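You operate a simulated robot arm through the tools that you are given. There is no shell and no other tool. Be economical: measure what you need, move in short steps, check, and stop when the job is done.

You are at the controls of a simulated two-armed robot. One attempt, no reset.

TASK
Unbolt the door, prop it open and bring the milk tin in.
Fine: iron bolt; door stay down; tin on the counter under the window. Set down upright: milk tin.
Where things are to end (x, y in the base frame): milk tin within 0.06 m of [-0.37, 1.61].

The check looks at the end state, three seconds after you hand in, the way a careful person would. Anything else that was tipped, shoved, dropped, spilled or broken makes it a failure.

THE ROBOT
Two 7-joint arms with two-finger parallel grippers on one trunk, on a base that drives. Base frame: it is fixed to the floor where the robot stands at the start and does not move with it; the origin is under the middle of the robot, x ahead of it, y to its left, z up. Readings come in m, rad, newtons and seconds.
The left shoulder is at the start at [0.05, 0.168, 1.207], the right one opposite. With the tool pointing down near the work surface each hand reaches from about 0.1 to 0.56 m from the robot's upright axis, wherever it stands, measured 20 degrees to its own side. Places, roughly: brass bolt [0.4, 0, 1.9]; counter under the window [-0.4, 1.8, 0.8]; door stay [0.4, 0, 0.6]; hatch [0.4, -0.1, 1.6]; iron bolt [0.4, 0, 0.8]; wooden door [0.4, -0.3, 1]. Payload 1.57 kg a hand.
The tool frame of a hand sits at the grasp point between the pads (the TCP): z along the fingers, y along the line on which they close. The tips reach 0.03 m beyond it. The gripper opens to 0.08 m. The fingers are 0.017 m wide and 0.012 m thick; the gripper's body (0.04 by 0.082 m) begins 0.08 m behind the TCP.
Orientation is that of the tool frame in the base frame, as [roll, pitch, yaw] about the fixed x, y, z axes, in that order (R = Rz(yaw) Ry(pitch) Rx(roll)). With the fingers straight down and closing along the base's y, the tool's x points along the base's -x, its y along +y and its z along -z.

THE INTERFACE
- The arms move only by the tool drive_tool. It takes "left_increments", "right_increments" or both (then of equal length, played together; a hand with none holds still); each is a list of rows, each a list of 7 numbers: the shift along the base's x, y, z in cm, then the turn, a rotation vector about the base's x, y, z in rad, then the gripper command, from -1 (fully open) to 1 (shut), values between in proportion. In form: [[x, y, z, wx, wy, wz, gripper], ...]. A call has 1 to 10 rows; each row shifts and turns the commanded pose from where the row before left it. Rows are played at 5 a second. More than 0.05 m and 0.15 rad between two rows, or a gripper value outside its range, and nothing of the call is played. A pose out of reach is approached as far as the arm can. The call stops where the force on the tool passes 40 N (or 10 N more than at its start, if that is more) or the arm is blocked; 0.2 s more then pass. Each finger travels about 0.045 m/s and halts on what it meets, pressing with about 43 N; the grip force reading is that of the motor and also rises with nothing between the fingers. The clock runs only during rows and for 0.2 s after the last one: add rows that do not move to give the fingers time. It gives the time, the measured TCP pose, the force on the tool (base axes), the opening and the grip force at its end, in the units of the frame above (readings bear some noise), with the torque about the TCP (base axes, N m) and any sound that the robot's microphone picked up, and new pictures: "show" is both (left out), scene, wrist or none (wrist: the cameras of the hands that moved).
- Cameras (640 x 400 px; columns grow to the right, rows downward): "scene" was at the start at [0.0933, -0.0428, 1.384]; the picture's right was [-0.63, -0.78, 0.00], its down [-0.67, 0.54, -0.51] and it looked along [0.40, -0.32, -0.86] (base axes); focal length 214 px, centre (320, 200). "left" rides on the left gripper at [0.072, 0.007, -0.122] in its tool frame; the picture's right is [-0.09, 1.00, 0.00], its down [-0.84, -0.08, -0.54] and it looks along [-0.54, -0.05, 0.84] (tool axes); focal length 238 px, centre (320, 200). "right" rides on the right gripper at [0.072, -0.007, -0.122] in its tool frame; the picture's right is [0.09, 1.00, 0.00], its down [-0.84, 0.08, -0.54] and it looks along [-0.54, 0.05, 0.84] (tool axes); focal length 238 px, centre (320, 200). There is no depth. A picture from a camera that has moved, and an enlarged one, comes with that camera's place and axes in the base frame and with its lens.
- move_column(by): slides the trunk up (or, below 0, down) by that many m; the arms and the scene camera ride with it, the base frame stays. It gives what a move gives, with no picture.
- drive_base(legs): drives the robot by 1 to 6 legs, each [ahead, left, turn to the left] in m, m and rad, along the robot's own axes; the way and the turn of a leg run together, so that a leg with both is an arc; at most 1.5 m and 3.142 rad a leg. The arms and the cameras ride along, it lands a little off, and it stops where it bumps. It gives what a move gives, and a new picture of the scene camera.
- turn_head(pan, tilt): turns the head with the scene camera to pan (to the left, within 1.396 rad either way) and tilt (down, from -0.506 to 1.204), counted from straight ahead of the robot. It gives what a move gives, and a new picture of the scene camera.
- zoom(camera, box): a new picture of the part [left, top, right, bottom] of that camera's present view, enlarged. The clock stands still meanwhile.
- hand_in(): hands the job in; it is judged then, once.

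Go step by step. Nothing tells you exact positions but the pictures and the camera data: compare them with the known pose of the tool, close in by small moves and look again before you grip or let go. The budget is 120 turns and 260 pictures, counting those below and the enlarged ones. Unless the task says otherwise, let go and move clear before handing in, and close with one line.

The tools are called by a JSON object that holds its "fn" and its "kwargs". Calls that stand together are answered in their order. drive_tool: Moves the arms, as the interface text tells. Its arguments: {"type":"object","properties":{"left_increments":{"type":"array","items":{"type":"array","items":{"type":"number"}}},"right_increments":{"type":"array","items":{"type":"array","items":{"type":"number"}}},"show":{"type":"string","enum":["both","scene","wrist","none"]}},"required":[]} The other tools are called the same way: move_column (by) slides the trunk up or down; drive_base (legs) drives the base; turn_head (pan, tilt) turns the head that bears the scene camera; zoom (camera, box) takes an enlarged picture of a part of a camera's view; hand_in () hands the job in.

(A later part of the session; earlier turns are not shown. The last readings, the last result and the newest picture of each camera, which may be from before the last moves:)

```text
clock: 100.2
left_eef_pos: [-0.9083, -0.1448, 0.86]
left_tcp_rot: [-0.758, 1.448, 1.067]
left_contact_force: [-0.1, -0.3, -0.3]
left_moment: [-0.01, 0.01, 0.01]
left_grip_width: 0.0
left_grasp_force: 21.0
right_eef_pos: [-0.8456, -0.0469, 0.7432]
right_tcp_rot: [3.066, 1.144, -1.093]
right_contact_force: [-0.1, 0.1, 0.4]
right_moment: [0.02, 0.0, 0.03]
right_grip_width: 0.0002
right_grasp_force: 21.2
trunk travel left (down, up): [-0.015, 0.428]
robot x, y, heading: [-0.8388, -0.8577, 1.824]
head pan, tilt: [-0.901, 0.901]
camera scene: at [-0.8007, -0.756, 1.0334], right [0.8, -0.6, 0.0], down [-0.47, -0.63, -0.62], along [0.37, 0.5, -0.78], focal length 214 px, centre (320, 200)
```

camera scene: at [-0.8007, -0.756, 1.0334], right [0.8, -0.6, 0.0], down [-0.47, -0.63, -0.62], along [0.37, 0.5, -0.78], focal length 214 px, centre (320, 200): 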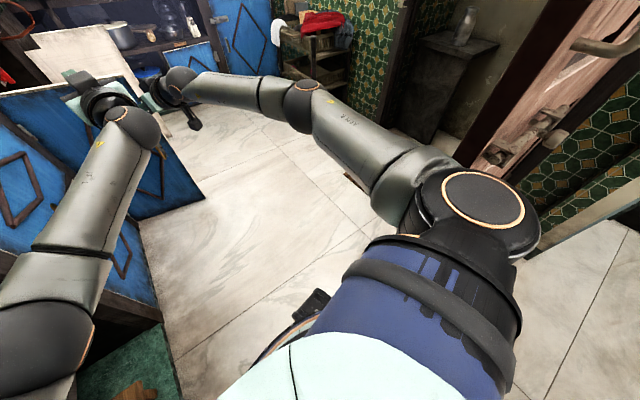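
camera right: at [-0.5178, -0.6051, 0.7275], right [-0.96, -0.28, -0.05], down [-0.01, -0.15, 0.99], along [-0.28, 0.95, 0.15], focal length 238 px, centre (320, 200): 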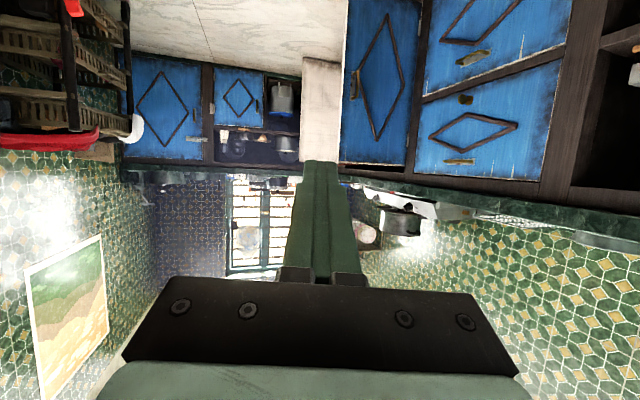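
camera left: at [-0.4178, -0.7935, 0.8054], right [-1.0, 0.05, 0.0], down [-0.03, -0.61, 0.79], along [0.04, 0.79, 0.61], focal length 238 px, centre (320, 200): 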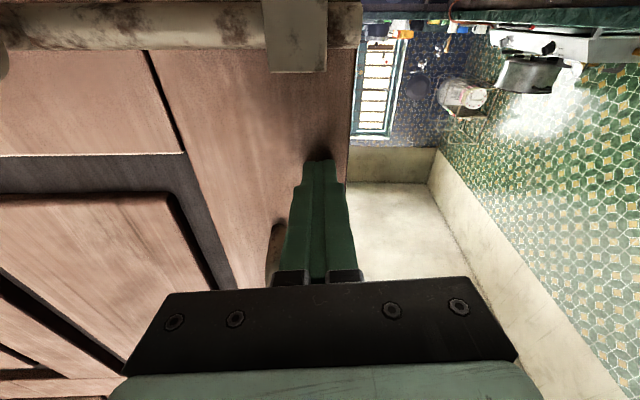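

The way past is clear, and I can see the milk tin outside on a stone ledge. I arc round to face the doorway.

{"fn": "drive_base", "kwargs": {"legs": [[0.25, 0, -0.5]]}}

{"fn": "drive_base", "kwargs": {"legs": [[0.26, 0.1, -0.6]]}}

{"fn": "turn_head", "kwargs": {"pan": -0.3, "tilt": 0.5}}

```text
clock: 102.0
left_eef_pos: [-0.5575, 0.0417, 0.8597]
left_tcp_rot: [-0.759, 1.446, 0.562]
left_contact_force: [-0.2, -0.1, -0.2]
left_moment: [-0.02, 0.01, -0.03]
left_grip_width: 0.0001
left_grasp_force: 21.3
right_eef_pos: [-0.4551, 0.0989, 0.7429]
right_tcp_rot: [3.065, 1.143, -1.597]
right_contact_force: [-0.3, -0.3, 0.3]
right_moment: [0.01, 0.01, 0.02]
right_grip_width: 0.0
right_grasp_force: 21.7
trunk travel left (down, up): [-0.015, 0.428]
robot x, y, heading: [-0.8412, -0.6134, 1.321]
head pan, tilt: [-0.901, 0.901]
camera scene: at [-0.758, -0.5453, 1.0334], right [0.41, -0.91, 0.0], down [-0.72, -0.32, -0.62], along [0.57, 0.25, -0.78], focal length 214 px, centre (320, 200)
```

scene: 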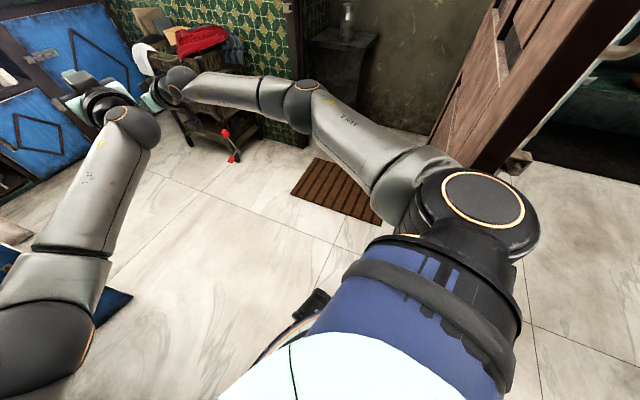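

```text
clock: 104.1
left_eef_pos: [-0.1792, 0.0196, 0.8603]
left_tcp_rot: [-0.757, 1.447, -0.056]
left_contact_force: [-0.4, -0.1, -0.1]
left_moment: [0.03, 0.02, -0.02]
left_grip_width: 0.0
left_grasp_force: 21.5
right_eef_pos: [-0.0611, 0.0071, 0.7429]
right_tcp_rot: [3.066, 1.143, -2.217]
right_contact_force: [0.3, -0.4, 0.3]
right_moment: [-0.01, 0.0, 0.0]
right_grip_width: 0.0
right_grasp_force: 21.3
trunk travel left (down, up): [-0.015, 0.428]
robot x, y, heading: [-0.7869, -0.3502, 0.705]
head pan, tilt: [-0.901, 0.901]
camera scene: at [-0.6825, -0.3415, 1.0334], right [-0.2, -0.98, 0.0], down [-0.77, 0.15, -0.62], along [0.61, -0.12, -0.78], focal length 214 px, centre (320, 200)
```

scene: 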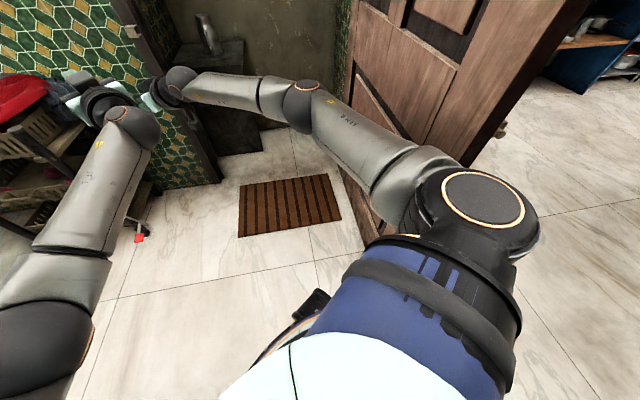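

```text
clock: 105.1
left_eef_pos: [-0.1799, 0.0204, 0.8588]
left_tcp_rot: [-0.76, 1.448, -0.058]
left_contact_force: [0.2, -0.1, 0.5]
left_moment: [-0.02, -0.01, 0.03]
left_grip_width: 0.0002
left_grasp_force: 21.3
right_eef_pos: [-0.0615, 0.0061, 0.743]
right_tcp_rot: [3.065, 1.144, -2.216]
right_contact_force: [0.9, -0.3, 0.3]
right_moment: [-0.01, -0.02, 0.02]
right_grip_width: 0.0
right_grasp_force: 21.6
trunk travel left (down, up): [-0.015, 0.428]
robot x, y, heading: [-0.7857, -0.3514, 0.706]
head pan, tilt: [-0.3, 0.499]
camera scene: at [-0.6727, -0.2911, 1.0672], right [0.39, -0.92, 0.0], down [-0.44, -0.19, -0.88], along [0.81, 0.34, -0.48], focal length 214 px, centre (320, 200)
```

scene: 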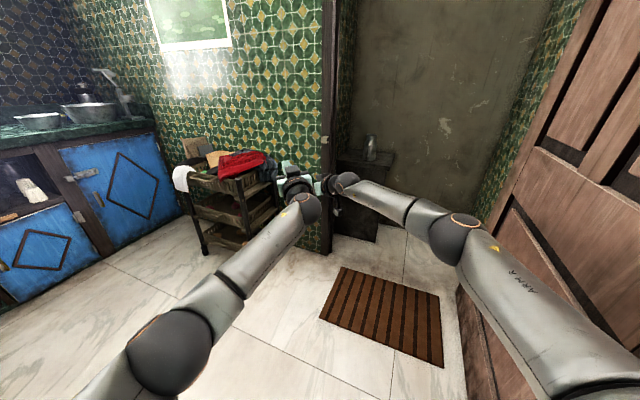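

The tin stands at about (0.66, -0.07, 0.72) on a stone stand just outside. I zoom to see its shape.

{"fn": "zoom", "kwargs": {"camera": "scene", "box": [320, 120, 420, 200]}}

{"fn": "zoom", "kwargs": {"camera": "scene", "box": [120, 180, 320, 290]}}

```text
5.00 times, centred on (370, 160) of scene
camera zoom: at [-0.6727, -0.2911, 1.0672], right [0.39, -0.92, 0.0], down [-0.44, -0.19, -0.88], along [0.81, 0.34, -0.48], focal length 1072 px, centre (70, 400)
```

zoom: 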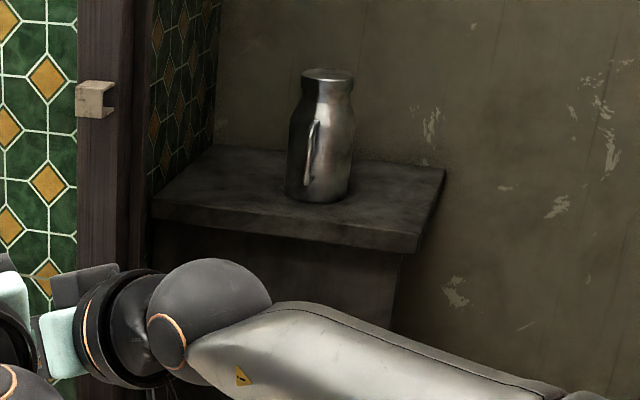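

```text
3.20 times, centred on (220, 235) of scene
camera zoom: at [-0.6727, -0.2911, 1.0672], right [0.39, -0.92, 0.0], down [-0.44, -0.19, -0.88], along [0.81, 0.34, -0.48], focal length 686 px, centre (640, 88)
```

zoom: 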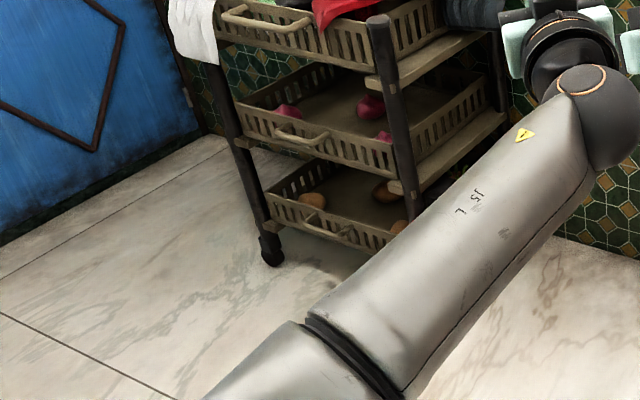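

The tin is a can with a body of about 8 cm and a neck of about 6 cm at z ≈ 0.75–0.79, on a stand at z ≈ 0.645. I'll grip the neck with the left hand, and first draw the right arm back out of the way.

{"fn": "drive_tool", "kwargs": {"right_increments": [[-1.9, -3.6, 1, -0.065, 0.076, -0.04, 1], [-1.9, -3.6, 1, -0.065, 0.076, -0.04, 1], [-1.9, -3.6, 1, -0.065, 0.076, -0.04, 1], [-1.9, -3.6, 1, -0.065, 0.076, -0.04, 1], [-1.9, -3.6, 1, -0.065, 0.076, -0.04, 1], [-1.9, -3.6, 1, -0.065, 0.076, -0.04, 1], [-1.9, -3.6, 1, -0.065, 0.076, -0.04, 1], [-1.9, -3.6, 1, -0.065, 0.076, -0.04, 1], [0, 0, 0, 0, 0, 0, 1]], "show": "scene"}}

```text
clock: 107.1
left_eef_pos: [-0.1803, 0.0197, 0.8601]
left_tcp_rot: [-0.756, 1.449, -0.055]
left_contact_force: [-0.1, 0.6, 0.0]
left_moment: [0.01, 0.0, -0.01]
left_grip_width: 0.0
left_grasp_force: 21.6
right_eef_pos: [-0.2126, -0.2828, 0.8254]
right_tcp_rot: [3.029, 0.348, -2.584]
right_contact_force: [-0.2, -0.2, 0.6]
right_moment: [0.0, -0.02, -0.01]
right_grip_width: 0.0
right_grasp_force: 20.9
trunk travel left (down, up): [-0.015, 0.428]
robot x, y, heading: [-0.7866, -0.3519, 0.701]
head pan, tilt: [-0.3, 0.499]
camera scene: at [-0.6728, -0.291, 1.0673], right [0.39, -0.92, 0.0], down [-0.44, -0.19, -0.88], along [0.81, 0.34, -0.48], focal length 214 px, centre (320, 200)
```

scene: 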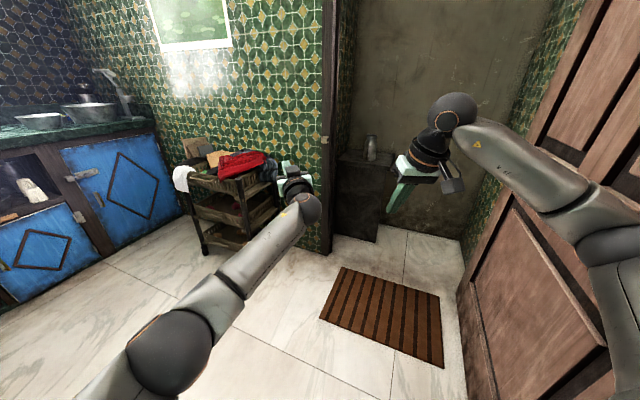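

{"fn": "drive_base", "kwargs": {"legs": [[0.22, 0.2, 0], [0, 0, -0.84]]}}

```text
clock: 111.4
left_eef_pos: [-0.074, -0.2763, 0.8587]
left_tcp_rot: [-0.757, 1.447, -0.918]
left_contact_force: [0.7, -0.4, -0.1]
left_moment: [0.01, 0.01, 0.0]
left_grip_width: 0.0
left_grasp_force: 21.3
right_eef_pos: [-0.3255, -0.4484, 0.8259]
right_tcp_rot: [3.028, 0.349, 2.839]
right_contact_force: [0.4, 0.3, 0.6]
right_moment: [-0.01, 0.01, 0.01]
right_grip_width: 0.0
right_grasp_force: 20.9
trunk travel left (down, up): [-0.015, 0.428]
robot x, y, heading: [-0.7502, -0.0576, -0.159]
head pan, tilt: [-0.3, 0.499]
camera scene: at [-0.631, -0.1043, 1.0673], right [-0.44, -0.9, 0.0], down [-0.43, 0.21, -0.88], along [0.79, -0.39, -0.48], focal length 214 px, centre (320, 200)
```

scene: 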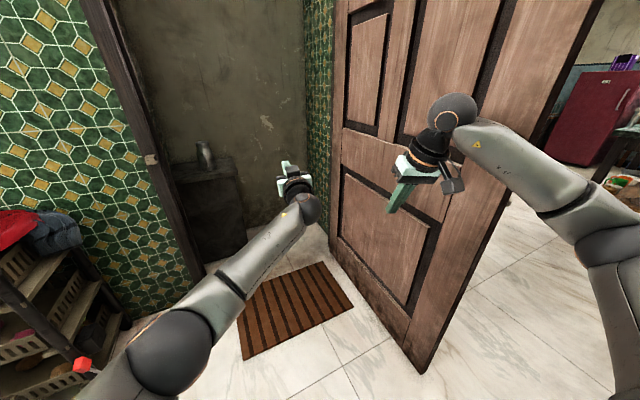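

{"fn": "drive_base", "kwargs": {"legs": [[0, 0.1, 0], [0.395, 0.063, 0]]}}

{"fn": "turn_head", "kwargs": {"pan": 0.2, "tilt": 0.4}}

```text
clock: 114.6
left_eef_pos: [0.3459, -0.1657, 0.859]
left_tcp_rot: [-0.758, 1.446, -0.903]
left_contact_force: [0.5, -0.2, -0.3]
left_moment: [-0.01, 0.0, 0.01]
left_grip_width: 0.0
left_grasp_force: 21.5
right_eef_pos: [0.0967, -0.3394, 0.8248]
right_tcp_rot: [3.029, 0.347, 2.854]
right_contact_force: [0.1, -0.6, 0.2]
right_moment: [-0.02, -0.01, 0.02]
right_grip_width: 0.0
right_grasp_force: 21.1
trunk travel left (down, up): [-0.015, 0.428]
robot x, y, heading: [-0.3357, 0.0409, -0.145]
head pan, tilt: [-0.3, 0.499]
camera scene: at [-0.2132, -0.0007, 1.0673], right [-0.43, -0.9, 0.0], down [-0.43, 0.21, -0.88], along [0.79, -0.38, -0.48], focal length 214 px, centre (320, 200)
```

scene: 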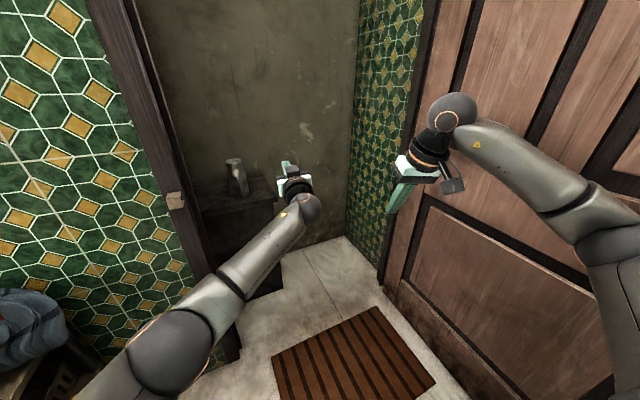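

```text
clock: 115.6
left_eef_pos: [0.3459, -0.1653, 0.8594]
left_tcp_rot: [-0.757, 1.446, -0.904]
left_contact_force: [0.4, 0.2, 0.1]
left_moment: [0.01, 0.0, -0.02]
left_grip_width: 0.0
left_grasp_force: 21.2
right_eef_pos: [0.0973, -0.3404, 0.8259]
right_tcp_rot: [3.028, 0.35, 2.854]
right_contact_force: [-0.1, 0.5, 0.7]
right_moment: [0.0, 0.0, 0.02]
right_grip_width: 0.0003
right_grasp_force: 21.2
trunk travel left (down, up): [-0.015, 0.428]
robot x, y, heading: [-0.3334, 0.0413, -0.146]
head pan, tilt: [0.201, 0.4]
camera scene: at [-0.2028, 0.0435, 1.0764], right [0.05, -1.0, 0.0], down [-0.39, -0.02, -0.92], along [0.92, 0.05, -0.39], focal length 214 px, centre (320, 200)
```

scene: 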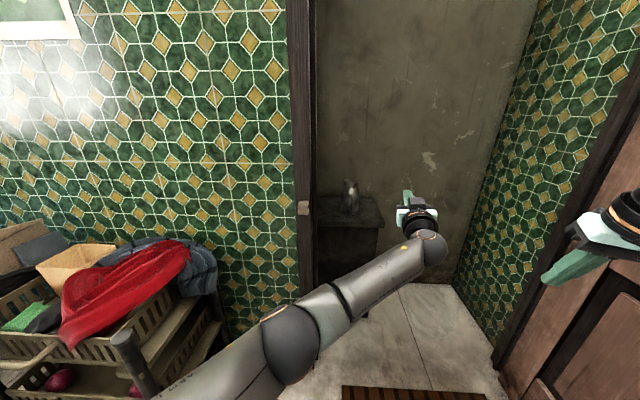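

The tin is at about (0.66, -0.045). I drive closer, a bit to the right so that the left forearm clears the door frame.

{"fn": "drive_base", "kwargs": {"legs": [[0.22, -0.19, 0.246]]}}

{"fn": "drive_tool", "kwargs": {"left_increments": [[0, 0, 1, 0, 0, 0, -1], [0, 0, 0, 0, 0, 0, -1], [0, 0, 0, 0, 0, 0, -1], [0, 0, 0, 0, 0, 0, -1], [0, 0, 0, 0, 0, 0, -1]]}}

```text
clock: 117.5
left_eef_pos: [0.5913, -0.1838, 0.859]
left_tcp_rot: [-0.759, 1.447, -0.66]
left_contact_force: [-0.4, 0.2, 0.2]
left_moment: [-0.01, -0.01, 0.0]
left_grip_width: 0.0003
left_grasp_force: 21.7
right_eef_pos: [0.3931, -0.4125, 0.825]
right_tcp_rot: [3.028, 0.351, 3.099]
right_contact_force: [-0.3, 0.3, -0.2]
right_moment: [0.0, 0.02, -0.02]
right_grip_width: 0.0
right_grasp_force: 21.5
trunk travel left (down, up): [-0.015, 0.428]
robot x, y, heading: [-0.1205, -0.147, 0.098]
head pan, tilt: [0.201, 0.4]
camera scene: at [0.0084, -0.114, 1.0764], right [0.29, -0.96, 0.0], down [-0.37, -0.11, -0.92], along [0.88, 0.27, -0.39], focal length 214 px, centre (320, 200)
```

scene: 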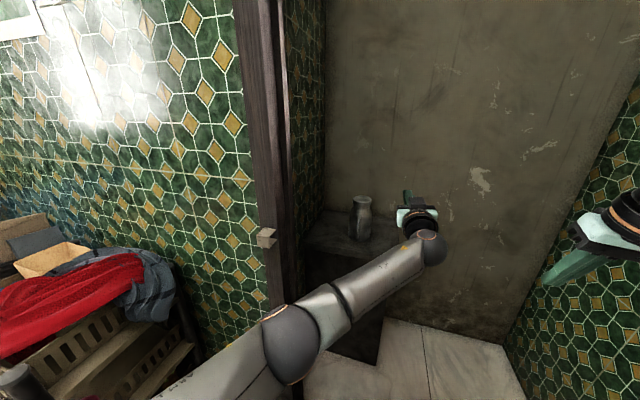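

```text
clock: 118.8
left_eef_pos: [0.5914, -0.1842, 0.87]
left_tcp_rot: [-0.756, 1.446, -0.66]
left_contact_force: [0.2, 0.2, -0.8]
left_moment: [0.0, 0.02, 0.03]
left_grip_width: 0.08
left_grasp_force: 0.1
right_eef_pos: [0.3925, -0.4135, 0.8248]
right_tcp_rot: [3.029, 0.349, 3.098]
right_contact_force: [0.3, 0.2, -1.4]
right_moment: [-0.02, 0.03, 0.0]
right_grip_width: 0.0003
right_grasp_force: 21.5
trunk travel left (down, up): [-0.015, 0.428]
robot x, y, heading: [-0.1193, -0.1453, 0.098]
head pan, tilt: [0.201, 0.4]
camera scene: at [0.0084, -0.114, 1.0764], right [0.29, -0.96, 0.0], down [-0.37, -0.11, -0.92], along [0.88, 0.27, -0.39], focal length 214 px, centre (320, 200)
camera left: at [0.4791, -0.195, 0.7864], right [-0.1, 0.99, 0.01], down [-0.61, -0.07, 0.79], along [0.78, 0.08, 0.62], focal length 238 px, centre (320, 200)
```

scene: 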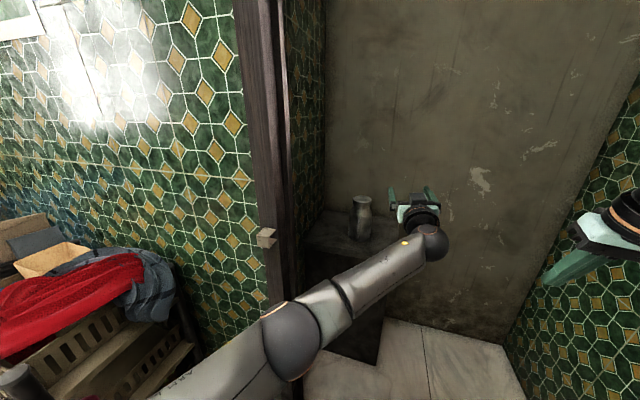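
left: 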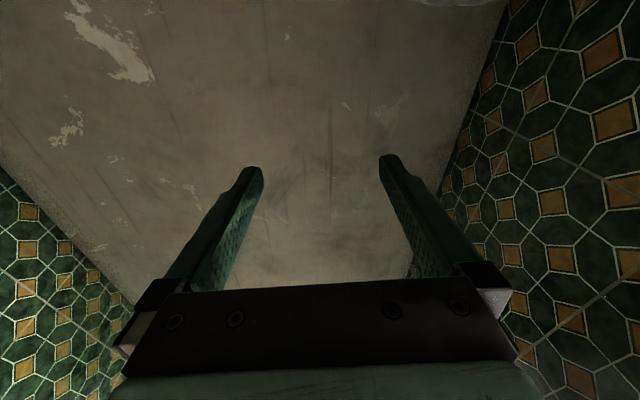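

{"fn": "zoom", "kwargs": {"camera": "scene", "box": [310, 170, 460, 270]}}

```text
4.00 times, centred on (385, 220) of scene
camera zoom: at [0.0084, -0.114, 1.0764], right [0.29, -0.96, 0.0], down [-0.37, -0.11, -0.92], along [0.88, 0.27, -0.39], focal length 858 px, centre (60, 120)
```

zoom: 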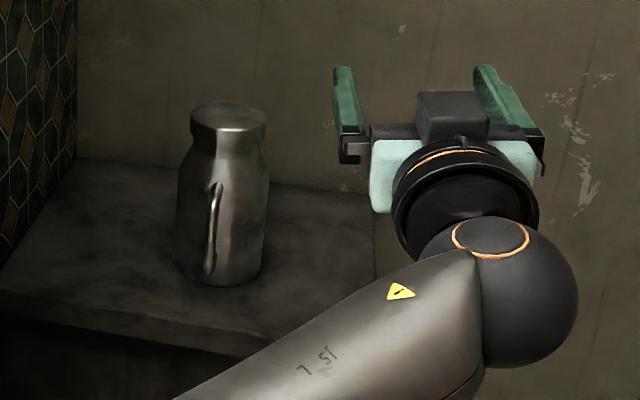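

Triangulating the two views, the tin is at about (0.72, -0.056), base z 0.625, top 0.78, with the neck under the lid at z ≈ 0.748. I set the left hand in front of it, level.

{"fn": "drive_tool", "kwargs": {"left_increments": [[-1, 2, -2, 0, 0.04, 0, -1], [-1, 2, -2, 0, 0.04, 0, -1], [-1, 2, -2, 0, 0.04, 0, -1], [-1, 2, -2, 0, 0.04, 0, -1], [-1, 2, -2, 0, 0, 0, -1], [-1, 0.8, -2, 0, 0, 0, -1], [0, 0, 0, 0, 0, 0, -1]]}}

```text
clock: 120.5
left_eef_pos: [0.5365, -0.0728, 0.8]
left_tcp_rot: [-1.374, 1.496, -1.272]
left_contact_force: [0.3, 0.7, -0.4]
left_moment: [-0.03, -0.02, 0.04]
left_grip_width: 0.0799
left_grasp_force: 0.1
right_eef_pos: [0.3932, -0.4132, 0.8251]
right_tcp_rot: [3.028, 0.349, 3.098]
right_contact_force: [0.5, 0.1, 0.0]
right_moment: [0.02, 0.0, 0.01]
right_grip_width: 0.0001
right_grasp_force: 21.4
trunk travel left (down, up): [-0.015, 0.428]
robot x, y, heading: [-0.1206, -0.1442, 0.1]
head pan, tilt: [0.201, 0.4]
stopped in row 7 (left hand): the arm was blocked; the commanded pose is now the measured one
camera scene: at [0.0084, -0.114, 1.0764], right [0.29, -0.96, 0.0], down [-0.37, -0.11, -0.92], along [0.88, 0.27, -0.39], focal length 214 px, centre (320, 200)
camera left: at [0.4182, -0.0833, 0.726], right [-0.1, 0.99, 0.02], down [-0.55, -0.07, 0.83], along [0.83, 0.07, 0.55], focal length 238 px, centre (320, 200)
```

scene: 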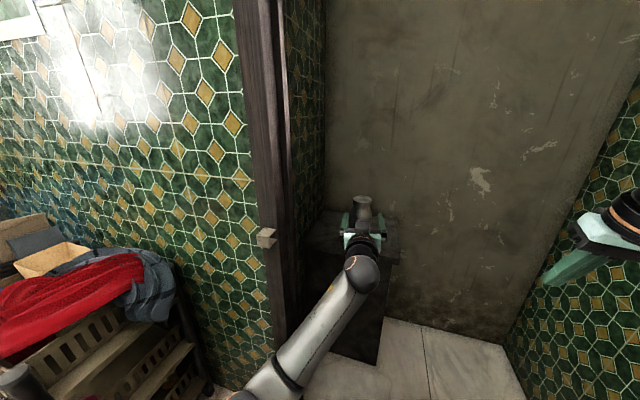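
left: 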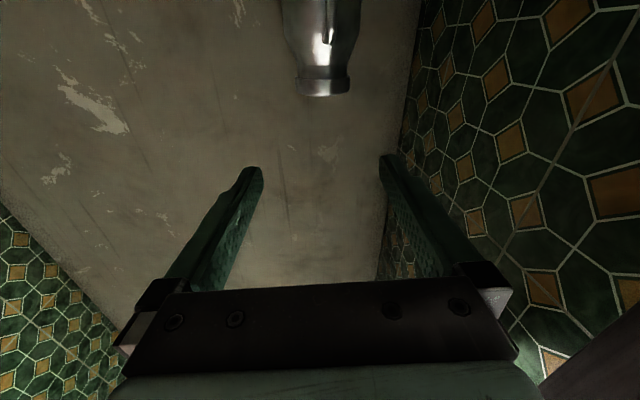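

{"fn": "drive_base", "kwargs": {"legs": [[0.06, 0, 0]]}}

{"fn": "drive_tool", "kwargs": {"left_increments": [[1.5, 0.1, -1.2, 0, 0, 0, -1], [1.5, 0.2, -1.2, 0, 0, 0, -1], [1, 0.1, -1.2, 0, 0, 0, -1], [1, 0.1, -1.2, 0, 0, 0, -1], [0, 0, 0, 0, 0, 0, -1]]}}

{"fn": "zoom", "kwargs": {"camera": "scene", "box": [300, 170, 440, 270]}}

```text
clock: 121.5
left_eef_pos: [0.5919, -0.0679, 0.8005]
left_tcp_rot: [-1.383, 1.499, -1.28]
left_contact_force: [-0.8, -0.4, 0.2]
left_moment: [-0.01, -0.02, 0.0]
left_grip_width: 0.08
left_grasp_force: 0.1
right_eef_pos: [0.45, -0.4073, 0.8253]
right_tcp_rot: [3.029, 0.35, 3.099]
right_contact_force: [-0.4, -0.2, 0.5]
right_moment: [0.01, -0.05, -0.02]
right_grip_width: 0.0003
right_grasp_force: 21.2
trunk travel left (down, up): [-0.015, 0.428]
robot x, y, heading: [-0.0645, -0.1405, 0.102]
head pan, tilt: [0.201, 0.4]
camera scene: at [0.0651, -0.1083, 1.0764], right [0.3, -0.96, 0.0], down [-0.37, -0.11, -0.92], along [0.88, 0.27, -0.39], focal length 214 px, centre (320, 200)
```

scene: 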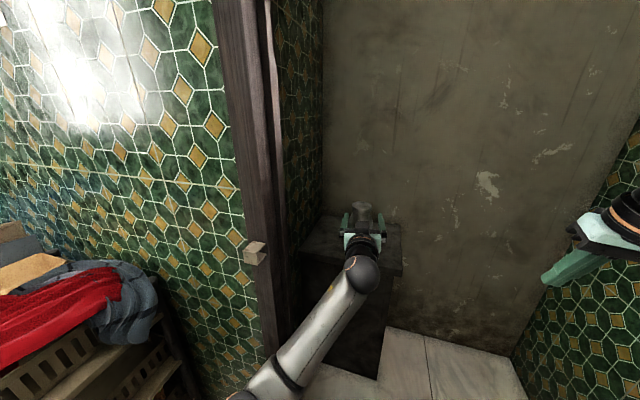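

```text
clock: 122.7
left_eef_pos: [0.6445, -0.0608, 0.7521]
left_tcp_rot: [-1.383, 1.498, -1.281]
left_contact_force: [-0.1, -0.3, 0.0]
left_moment: [-0.01, -0.02, -0.03]
left_grip_width: 0.0801
left_grasp_force: 0.1
right_eef_pos: [0.4503, -0.4074, 0.8249]
right_tcp_rot: [3.028, 0.348, 3.097]
right_contact_force: [0.2, -0.3, 0.6]
right_moment: [0.03, 0.02, -0.01]
right_grip_width: 0.0
right_grasp_force: 21.1
trunk travel left (down, up): [-0.015, 0.428]
robot x, y, heading: [-0.0622, -0.1393, 0.102]
head pan, tilt: [0.201, 0.4]
camera scene: at [0.0652, -0.1083, 1.0764], right [0.3, -0.96, 0.0], down [-0.37, -0.11, -0.92], along [0.88, 0.27, -0.39], focal length 214 px, centre (320, 200)
camera left: at [0.5261, -0.0718, 0.6772], right [-0.1, 0.99, 0.02], down [-0.55, -0.07, 0.83], along [0.83, 0.07, 0.55], focal length 238 px, centre (320, 200)
```

scene: 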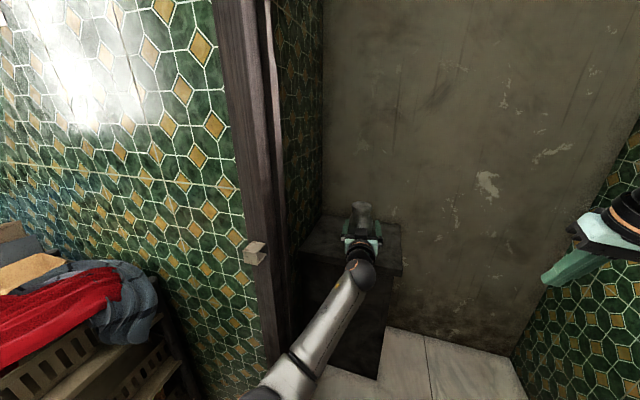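
left: 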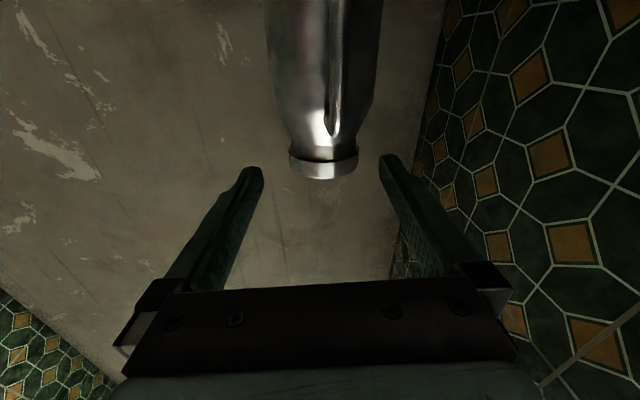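

```text
4.00 times, centred on (370, 220) of scene
camera zoom: at [0.0652, -0.1083, 1.0764], right [0.3, -0.96, 0.0], down [-0.37, -0.11, -0.92], along [0.88, 0.27, -0.39], focal length 858 px, centre (120, 120)
```

zoom: 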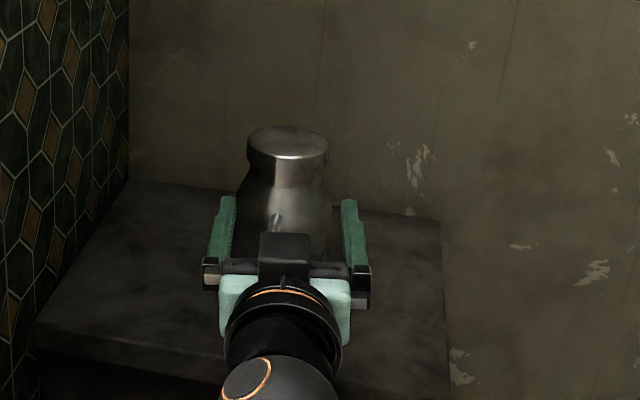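

The neck's narrow part is at z ≈ 0.739 and the hand is level and centred. I advance around the neck.

{"fn": "drive_tool", "kwargs": {"left_increments": [[1.5, 0.2, -0.6, 0, 0, 0, -1], [2, 0.2, -0.5, 0, 0, 0, -1], [2, 0.2, 0, 0, 0, 0, -1], [1.5, 0.2, 0, 0, 0, 0, -1], [0, 0, 0, 0, 0, 0, -1]]}}

{"fn": "zoom", "kwargs": {"camera": "scene", "box": [300, 170, 440, 270]}}

```text
clock: 123.9
left_eef_pos: [0.7121, -0.0535, 0.7411]
left_tcp_rot: [-1.368, 1.499, -1.265]
left_contact_force: [0.7, -0.4, -0.4]
left_moment: [0.02, -0.02, 0.01]
left_grip_width: 0.0798
left_grasp_force: 0.0
right_eef_pos: [0.4497, -0.4073, 0.8252]
right_tcp_rot: [3.029, 0.349, 3.098]
right_contact_force: [-0.5, 0.2, 0.1]
right_moment: [-0.05, 0.0, 0.0]
right_grip_width: 0.0
right_grasp_force: 21.0
trunk travel left (down, up): [-0.015, 0.428]
robot x, y, heading: [-0.0641, -0.1383, 0.094]
head pan, tilt: [0.201, 0.4]
camera scene: at [0.0652, -0.1084, 1.0764], right [0.3, -0.96, 0.0], down [-0.37, -0.11, -0.92], along [0.88, 0.27, -0.39], focal length 214 px, centre (320, 200)
camera left: at [0.5944, -0.0642, 0.6654], right [-0.1, 0.99, 0.02], down [-0.55, -0.07, 0.83], along [0.83, 0.07, 0.55], focal length 238 px, centre (320, 200)
```

scene: 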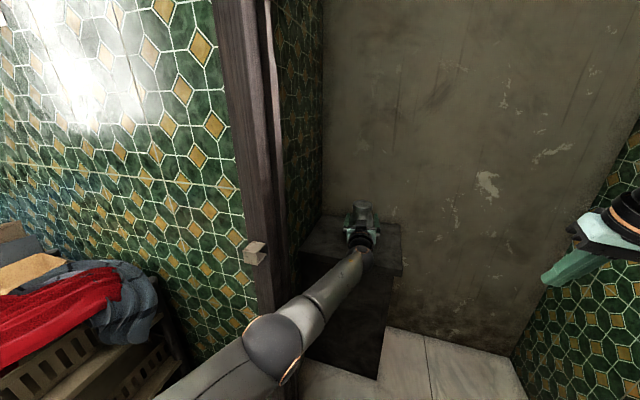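
left: 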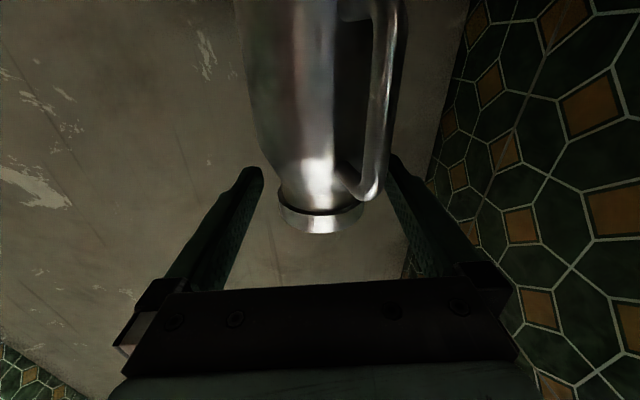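

```text
4.00 times, centred on (370, 220) of scene
camera zoom: at [0.0652, -0.1084, 1.0764], right [0.3, -0.96, 0.0], down [-0.37, -0.11, -0.92], along [0.88, 0.27, -0.39], focal length 858 px, centre (120, 120)
```

zoom: 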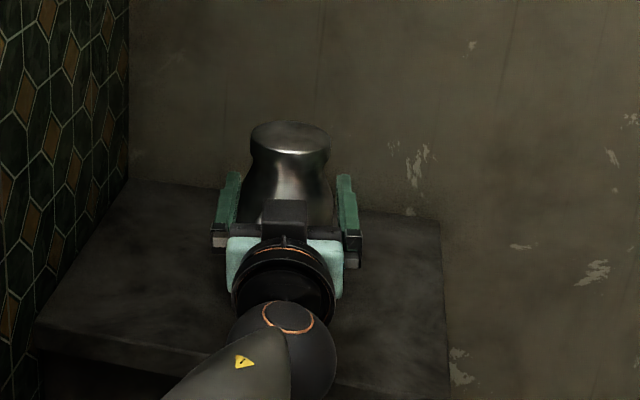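

The neck's axis is about 2.5 cm further in (x ≈ 0.738), and the tin's own handle points at the palm just below. I raise a few mm, advance, and close gently.

{"fn": "drive_tool", "kwargs": {"left_increments": [[0, 0, 0.4, 0, 0, 0, -1], [1.2, 0.1, 0, 0, 0, 0, -1], [1.1, 0.1, 0, 0, 0, 0, -1], [0, 0, 0, 0, 0, 0, -1]], "show": "wrist"}}

```text
clock: 124.9
left_eef_pos: [0.7173, -0.0491, 0.7472]
left_tcp_rot: [-1.38, 1.499, -1.278]
left_contact_force: [-0.1, 0.2, -0.4]
left_moment: [0.02, 0.03, 0.0]
left_grip_width: 0.0798
left_grasp_force: 0.1
left hand out of reach, approached as far as the arm can: row 2, 3
right_eef_pos: [0.4502, -0.4075, 0.8252]
right_tcp_rot: [3.028, 0.349, 3.098]
right_contact_force: [-0.2, -0.3, 1.1]
right_moment: [-0.01, 0.0, 0.01]
right_grip_width: 0.0001
right_grasp_force: 21.2
trunk travel left (down, up): [-0.015, 0.428]
robot x, y, heading: [-0.067, -0.1396, 0.103]
head pan, tilt: [0.201, 0.4]
camera left: at [0.5989, -0.0595, 0.6712], right [-0.1, 0.99, 0.02], down [-0.55, -0.07, 0.83], along [0.83, 0.07, 0.55], focal length 238 px, centre (320, 200)
```

left: 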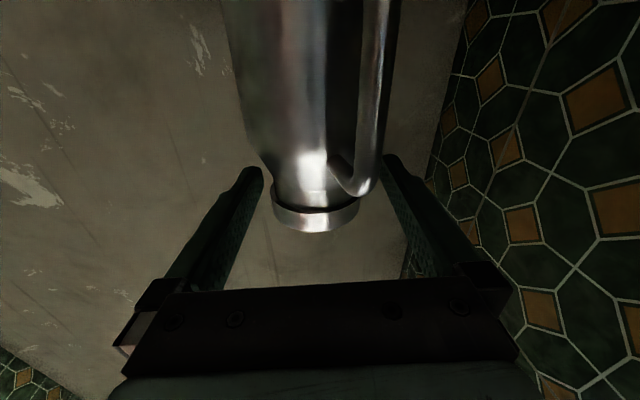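

{"fn": "drive_base", "kwargs": {"legs": [[0.024, -0.003, 0]]}}

{"fn": "drive_tool", "kwargs": {"left_increments": [[0, 0, 0, 0, 0, 0, -1]], "show": "wrist"}}

```text
clock: 125.7
left_eef_pos: [0.7416, -0.049, 0.7457]
left_tcp_rot: [-1.381, 1.497, -1.278]
left_contact_force: [1.0, -0.1, 0.0]
left_moment: [-0.03, 0.0, -0.02]
left_grip_width: 0.08
left_grasp_force: 0.0
right_eef_pos: [0.4735, -0.4072, 0.8257]
right_tcp_rot: [3.028, 0.35, 3.102]
right_contact_force: [0.0, -0.2, -0.4]
right_moment: [-0.01, 0.02, 0.0]
right_grip_width: 0.0
right_grasp_force: 20.9
trunk travel left (down, up): [-0.015, 0.428]
robot x, y, heading: [-0.0415, -0.1399, 0.106]
head pan, tilt: [0.201, 0.4]
camera scene: at [0.089, -0.1089, 1.0764], right [0.3, -0.96, 0.0], down [-0.37, -0.12, -0.92], along [0.88, 0.27, -0.39], focal length 214 px, centre (320, 200)
```

scene: 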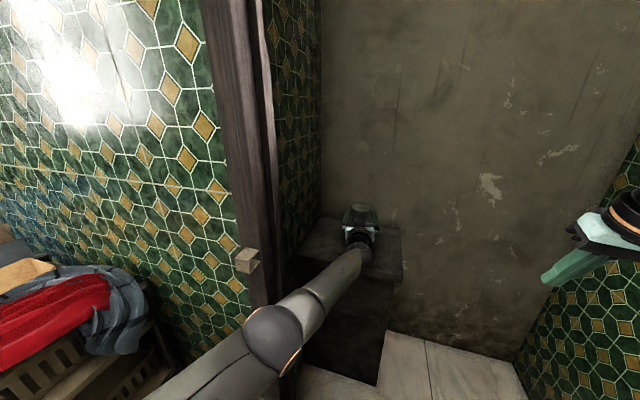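

```text
clock: 126.1
left_eef_pos: [0.7404, -0.0491, 0.7455]
left_tcp_rot: [-1.382, 1.498, -1.278]
left_contact_force: [0.4, 0.8, -0.4]
left_moment: [0.0, 0.01, 0.0]
left_grip_width: 0.0799
left_grasp_force: 0.0
right_eef_pos: [0.4729, -0.4064, 0.8257]
right_tcp_rot: [3.027, 0.349, 3.1]
right_contact_force: [-0.3, 0.0, 0.4]
right_moment: [-0.02, 0.0, -0.02]
right_grip_width: 0.0
right_grasp_force: 21.1
trunk travel left (down, up): [-0.015, 0.428]
robot x, y, heading: [-0.0451, -0.1428, 0.099]
head pan, tilt: [0.201, 0.4]
camera left: at [0.6227, -0.0598, 0.6711], right [-0.1, 0.99, 0.02], down [-0.55, -0.07, 0.83], along [0.83, 0.07, 0.55], focal length 238 px, centre (320, 200)
```

left: 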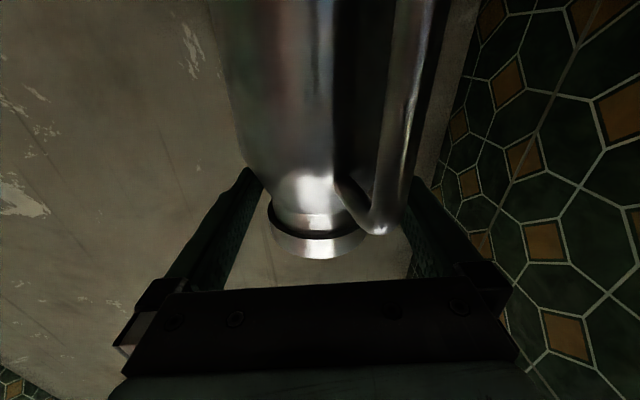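

The neck lies between the pads. I close.

{"fn": "drive_tool", "kwargs": {"left_increments": [[0, 0, 0, 0, 0, 0, 0.2], [0, 0, 0, 0, 0, 0, 0.5], [0, 0, 0, 0, 0, 0, 1], [0, 0, 0, 0, 0, 0, 1], [0, 0, 0, 0, 0, 0, 1], [0, 0, 0, 0, 0, 0, 1]]}}

{"fn": "zoom", "kwargs": {"camera": "scene", "box": [290, 180, 430, 280]}}

```text
clock: 127.5
left_eef_pos: [0.7408, -0.0488, 0.7458]
left_tcp_rot: [-1.383, 1.497, -1.281]
left_contact_force: [-0.7, 1.5, -1.1]
left_moment: [0.11, -0.02, -0.15]
left_grip_width: 0.0732
left_grasp_force: 42.9
right_eef_pos: [0.4744, -0.4082, 0.8259]
right_tcp_rot: [3.029, 0.349, 3.101]
right_contact_force: [-0.6, -0.3, 0.0]
right_moment: [-0.03, -0.01, 0.0]
right_grip_width: 0.0
right_grasp_force: 20.8
trunk travel left (down, up): [-0.015, 0.428]
robot x, y, heading: [-0.0415, -0.1402, 0.099]
head pan, tilt: [0.201, 0.4]
camera scene: at [0.0891, -0.1089, 1.0764], right [0.3, -0.96, 0.0], down [-0.37, -0.12, -0.92], along [0.88, 0.27, -0.39], focal length 214 px, centre (320, 200)
camera left: at [0.6227, -0.0598, 0.6711], right [-0.1, 0.99, 0.02], down [-0.55, -0.07, 0.83], along [0.83, 0.07, 0.55], focal length 238 px, centre (320, 200)
```

scene: 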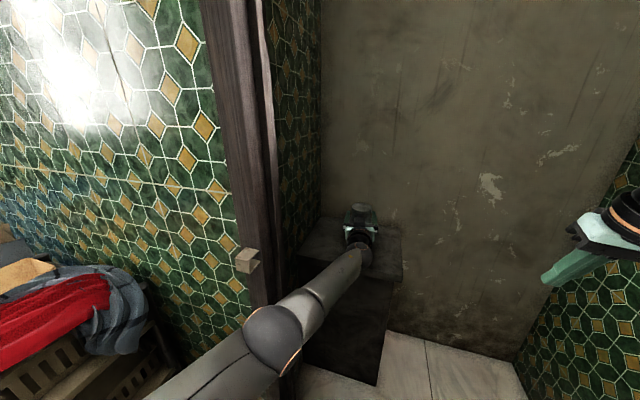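
left: 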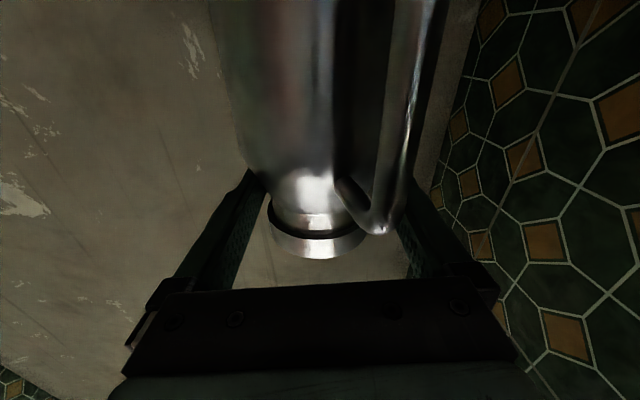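

```text
4.00 times, centred on (360, 230) of scene
camera zoom: at [0.0891, -0.1089, 1.0764], right [0.3, -0.96, 0.0], down [-0.37, -0.12, -0.92], along [0.88, 0.27, -0.39], focal length 858 px, centre (160, 80)
```

zoom: 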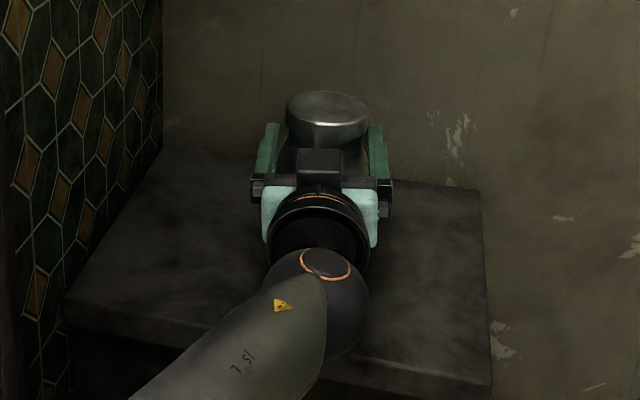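

The pads stopped at 73 mm, on the shoulder. I lift 1.5 cm and watch for slip.

{"fn": "drive_tool", "kwargs": {"left_increments": [[0, 0, 0.5, 0, 0, 0, 1], [0, 0, 0.5, 0, 0, 0, 1], [0, 0, 0.5, 0, 0, 0, 1], [0, 0, 0, 0, 0, 0, 1]]}}

{"fn": "zoom", "kwargs": {"camera": "scene", "box": [290, 180, 430, 280]}}

```text
clock: 128.5
left_eef_pos: [0.7418, -0.0504, 0.7599]
left_tcp_rot: [-1.415, 1.496, -1.312]
left_contact_force: [-0.2, 0.4, -7.3]
left_moment: [0.05, 0.07, 0.0]
left_grip_width: 0.0717
left_grasp_force: 42.8
right_eef_pos: [0.4755, -0.4075, 0.8252]
right_tcp_rot: [3.027, 0.347, 3.099]
right_contact_force: [-0.1, -0.6, 0.4]
right_moment: [-0.01, -0.02, -0.04]
right_grip_width: 0.0001
right_grasp_force: 20.5
trunk travel left (down, up): [-0.015, 0.428]
robot x, y, heading: [-0.041, -0.1434, 0.1]
head pan, tilt: [0.201, 0.4]
camera scene: at [0.0898, -0.1088, 1.0763], right [0.3, -0.96, 0.0], down [-0.37, -0.12, -0.92], along [0.88, 0.27, -0.39], focal length 214 px, centre (320, 200)
camera left: at [0.6229, -0.0604, 0.6859], right [-0.1, 0.99, 0.02], down [-0.55, -0.07, 0.83], along [0.83, 0.08, 0.55], focal length 238 px, centre (320, 200)
```

scene: 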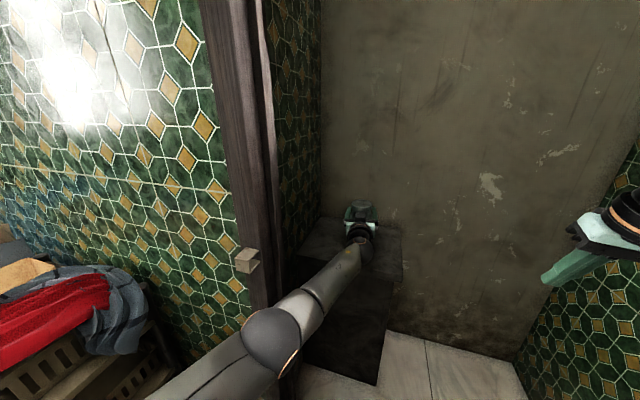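
left: 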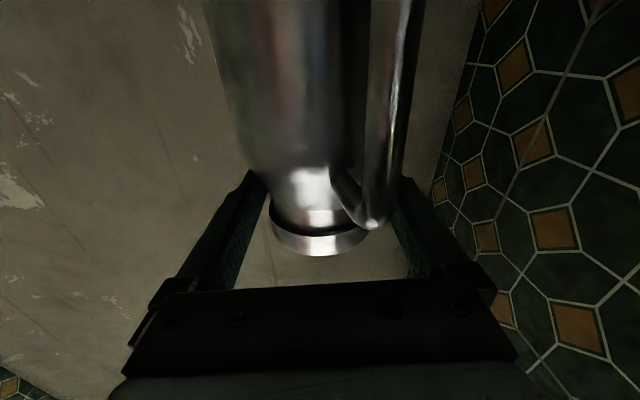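

```text
4.00 times, centred on (360, 230) of scene
camera zoom: at [0.0898, -0.1088, 1.0763], right [0.3, -0.96, 0.0], down [-0.37, -0.12, -0.92], along [0.88, 0.27, -0.39], focal length 858 px, centre (160, 80)
```

zoom: 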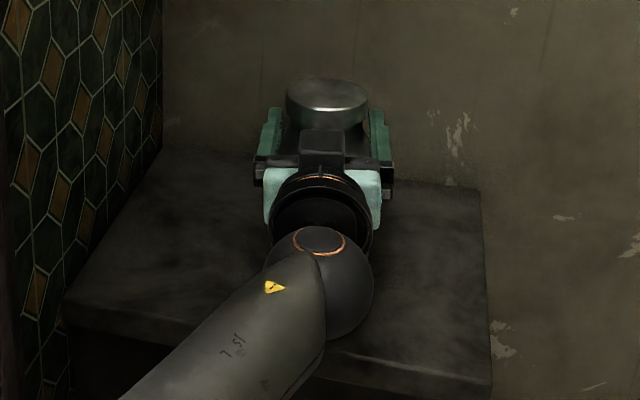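

The tin lifts clean (about 0.7 kg), and should it slip, the lid rim catches it. I raise the trunk, then back out of the doorway, bearing left to keep the right elbow off the door.

{"fn": "move_column", "kwargs": {"by": 0.22}}

{"fn": "drive_base", "kwargs": {"legs": [[-0.2, 0.03, 0]]}}

{"fn": "zoom", "kwargs": {"camera": "left", "box": [160, 0, 480, 300]}}

```text
clock: 130.8
left_eef_pos: [0.741, -0.0497, 0.9813]
left_tcp_rot: [-1.386, 1.499, -1.283]
left_contact_force: [-0.1, -0.1, -0.4]
left_moment: [0.0, 0.02, -0.01]
left_grip_width: 0.0
left_grasp_force: 22.0
right_eef_pos: [0.4732, -0.4069, 1.0446]
right_tcp_rot: [3.027, 0.349, 3.101]
right_contact_force: [-0.1, 0.1, 0.0]
right_moment: [0.01, 0.0, -0.01]
right_grip_width: 0.0
right_grasp_force: 21.1
trunk travel left (down, up): [-0.235, 0.208]
robot x, y, heading: [-0.0385, -0.1403, 0.099]
head pan, tilt: [0.201, 0.4]
```

```text
clock: 132.5
left_eef_pos: [0.5355, -0.0364, 0.9826]
left_tcp_rot: [-1.379, 1.496, -1.271]
left_contact_force: [0.2, 0.2, -0.6]
left_moment: [-0.03, 0.0, 0.02]
left_grip_width: 0.0001
left_grasp_force: 21.7
right_eef_pos: [0.2694, -0.3947, 1.0459]
right_tcp_rot: [3.029, 0.35, 3.106]
right_contact_force: [0.0, 0.1, 0.4]
right_moment: [0.02, -0.02, -0.02]
right_grip_width: 0.0001
right_grasp_force: 21.2
trunk travel left (down, up): [-0.235, 0.208]
robot x, y, heading: [-0.2433, -0.127, 0.102]
head pan, tilt: [0.201, 0.4]
camera scene: at [-0.1162, -0.0989, 1.2965], right [0.3, -0.95, 0.0], down [-0.37, -0.12, -0.92], along [0.88, 0.28, -0.39], focal length 214 px, centre (320, 200)
```

scene: 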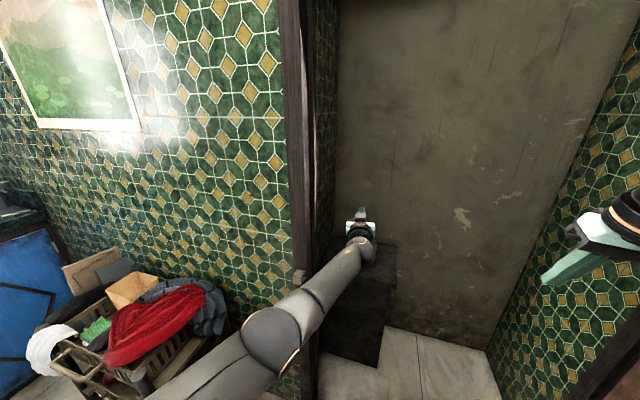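

```text
1.33 times, centred on (320, 150) of left
camera zoom: at [0.4173, -0.0476, 0.9074], right [-0.11, 0.99, 0.02], down [-0.55, -0.08, 0.83], along [0.83, 0.08, 0.55], focal length 318 px, centre (320, 267)
```

zoom: 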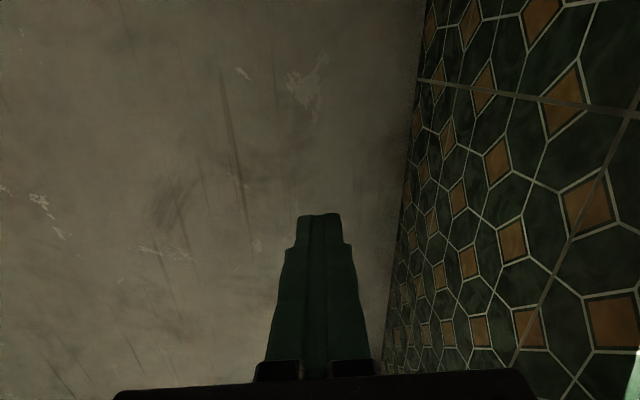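

The tin slipped out as the trunk rose; it must have dropped a short way. I look at how it is standing.

{"fn": "turn_head", "kwargs": {"pan": 0.1, "tilt": 0.55}}

{"fn": "zoom", "kwargs": {"camera": "scene", "box": [280, 120, 440, 280]}}

```text
clock: 133.2
left_eef_pos: [0.5364, -0.0364, 0.9822]
left_tcp_rot: [-1.383, 1.496, -1.273]
left_contact_force: [-0.1, -0.7, -0.2]
left_moment: [0.01, -0.02, 0.0]
left_grip_width: 0.0
left_grasp_force: 21.5
right_eef_pos: [0.2706, -0.3943, 1.0442]
right_tcp_rot: [3.028, 0.35, 3.105]
right_contact_force: [0.0, 0.2, -0.1]
right_moment: [-0.04, 0.0, 0.02]
right_grip_width: 0.0001
right_grasp_force: 21.3
trunk travel left (down, up): [-0.235, 0.208]
robot x, y, heading: [-0.2425, -0.1316, 0.103]
head pan, tilt: [0.099, 0.55]
camera scene: at [-0.1163, -0.1085, 1.2828], right [0.2, -0.98, 0.0], down [-0.51, -0.11, -0.85], along [0.84, 0.17, -0.52], focal length 214 px, centre (320, 200)
```

scene: 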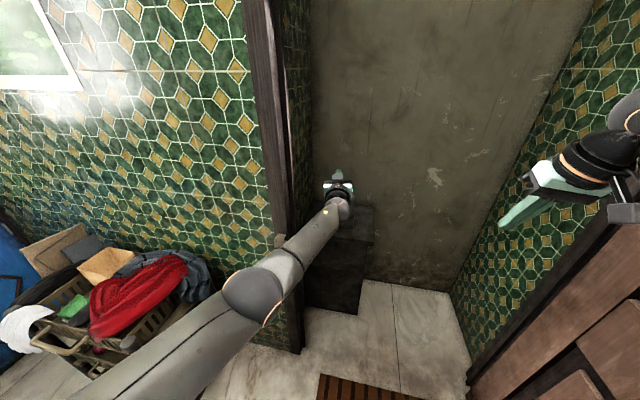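

```text
2.50 times, centred on (360, 200) of scene
camera zoom: at [-0.1163, -0.1085, 1.2828], right [0.2, -0.98, 0.0], down [-0.51, -0.11, -0.85], along [0.84, 0.17, -0.52], focal length 536 px, centre (220, 200)
```

zoom: 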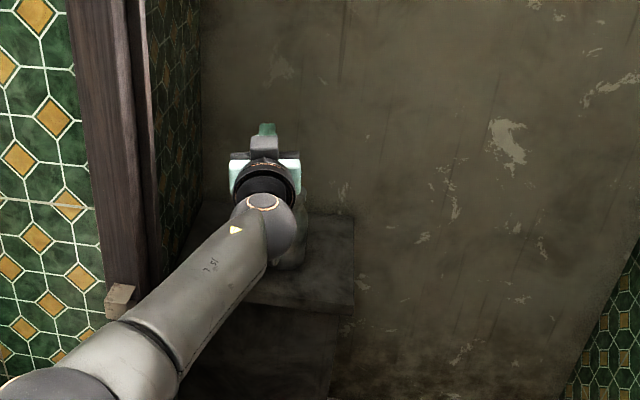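

{"fn": "drive_tool", "kwargs": {"left_increments": [[0, -3, 2, 0, 0, 0, 0], [0, -3, 2, 0, 0, 0, -1], [0, -3, 2, 0, 0, 0, -1], [0, -3, 2, 0, 0, 0, -1], [0, 0, 0, 0, 0, 0, -1]], "show": "scene"}}

{"fn": "zoom", "kwargs": {"camera": "scene", "box": [300, 150, 400, 250]}}

```text
clock: 134.4
left_eef_pos: [0.5215, -0.0992, 1.0218]
left_tcp_rot: [-1.403, 1.499, -1.304]
left_contact_force: [-0.5, -0.5, -0.3]
left_moment: [0.0, 0.0, -0.02]
left_grip_width: 0.0802
left_grasp_force: 0.1
left hand out of reach, approached as far as the arm can: row 1, 2, 3, 4
right_eef_pos: [0.2699, -0.3958, 1.0461]
right_tcp_rot: [3.028, 0.349, 3.105]
right_contact_force: [-0.8, -1.1, 0.3]
right_moment: [0.04, 0.01, 0.04]
right_grip_width: 0.0
right_grasp_force: 21.4
trunk travel left (down, up): [-0.235, 0.208]
robot x, y, heading: [-0.2436, -0.1293, 0.106]
head pan, tilt: [0.099, 0.55]
camera scene: at [-0.1163, -0.1086, 1.2827], right [0.2, -0.98, 0.0], down [-0.51, -0.11, -0.85], along [0.83, 0.17, -0.52], focal length 214 px, centre (320, 200)
```

scene: 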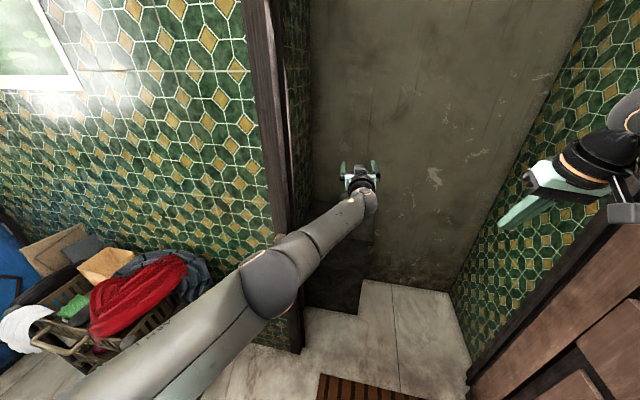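

```text
4.00 times, centred on (350, 200) of scene
camera zoom: at [-0.1163, -0.1086, 1.2827], right [0.2, -0.98, 0.0], down [-0.51, -0.11, -0.85], along [0.83, 0.17, -0.52], focal length 858 px, centre (200, 200)
```

zoom: 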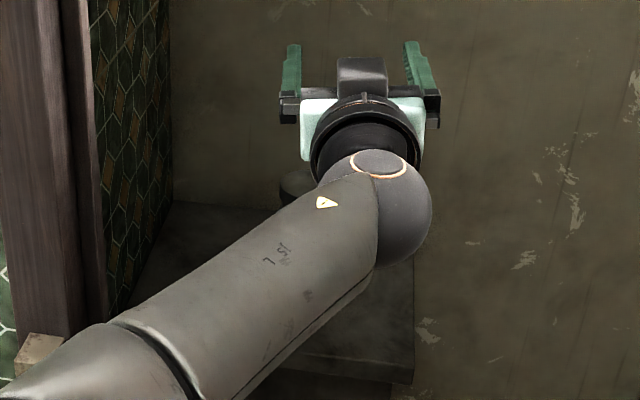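

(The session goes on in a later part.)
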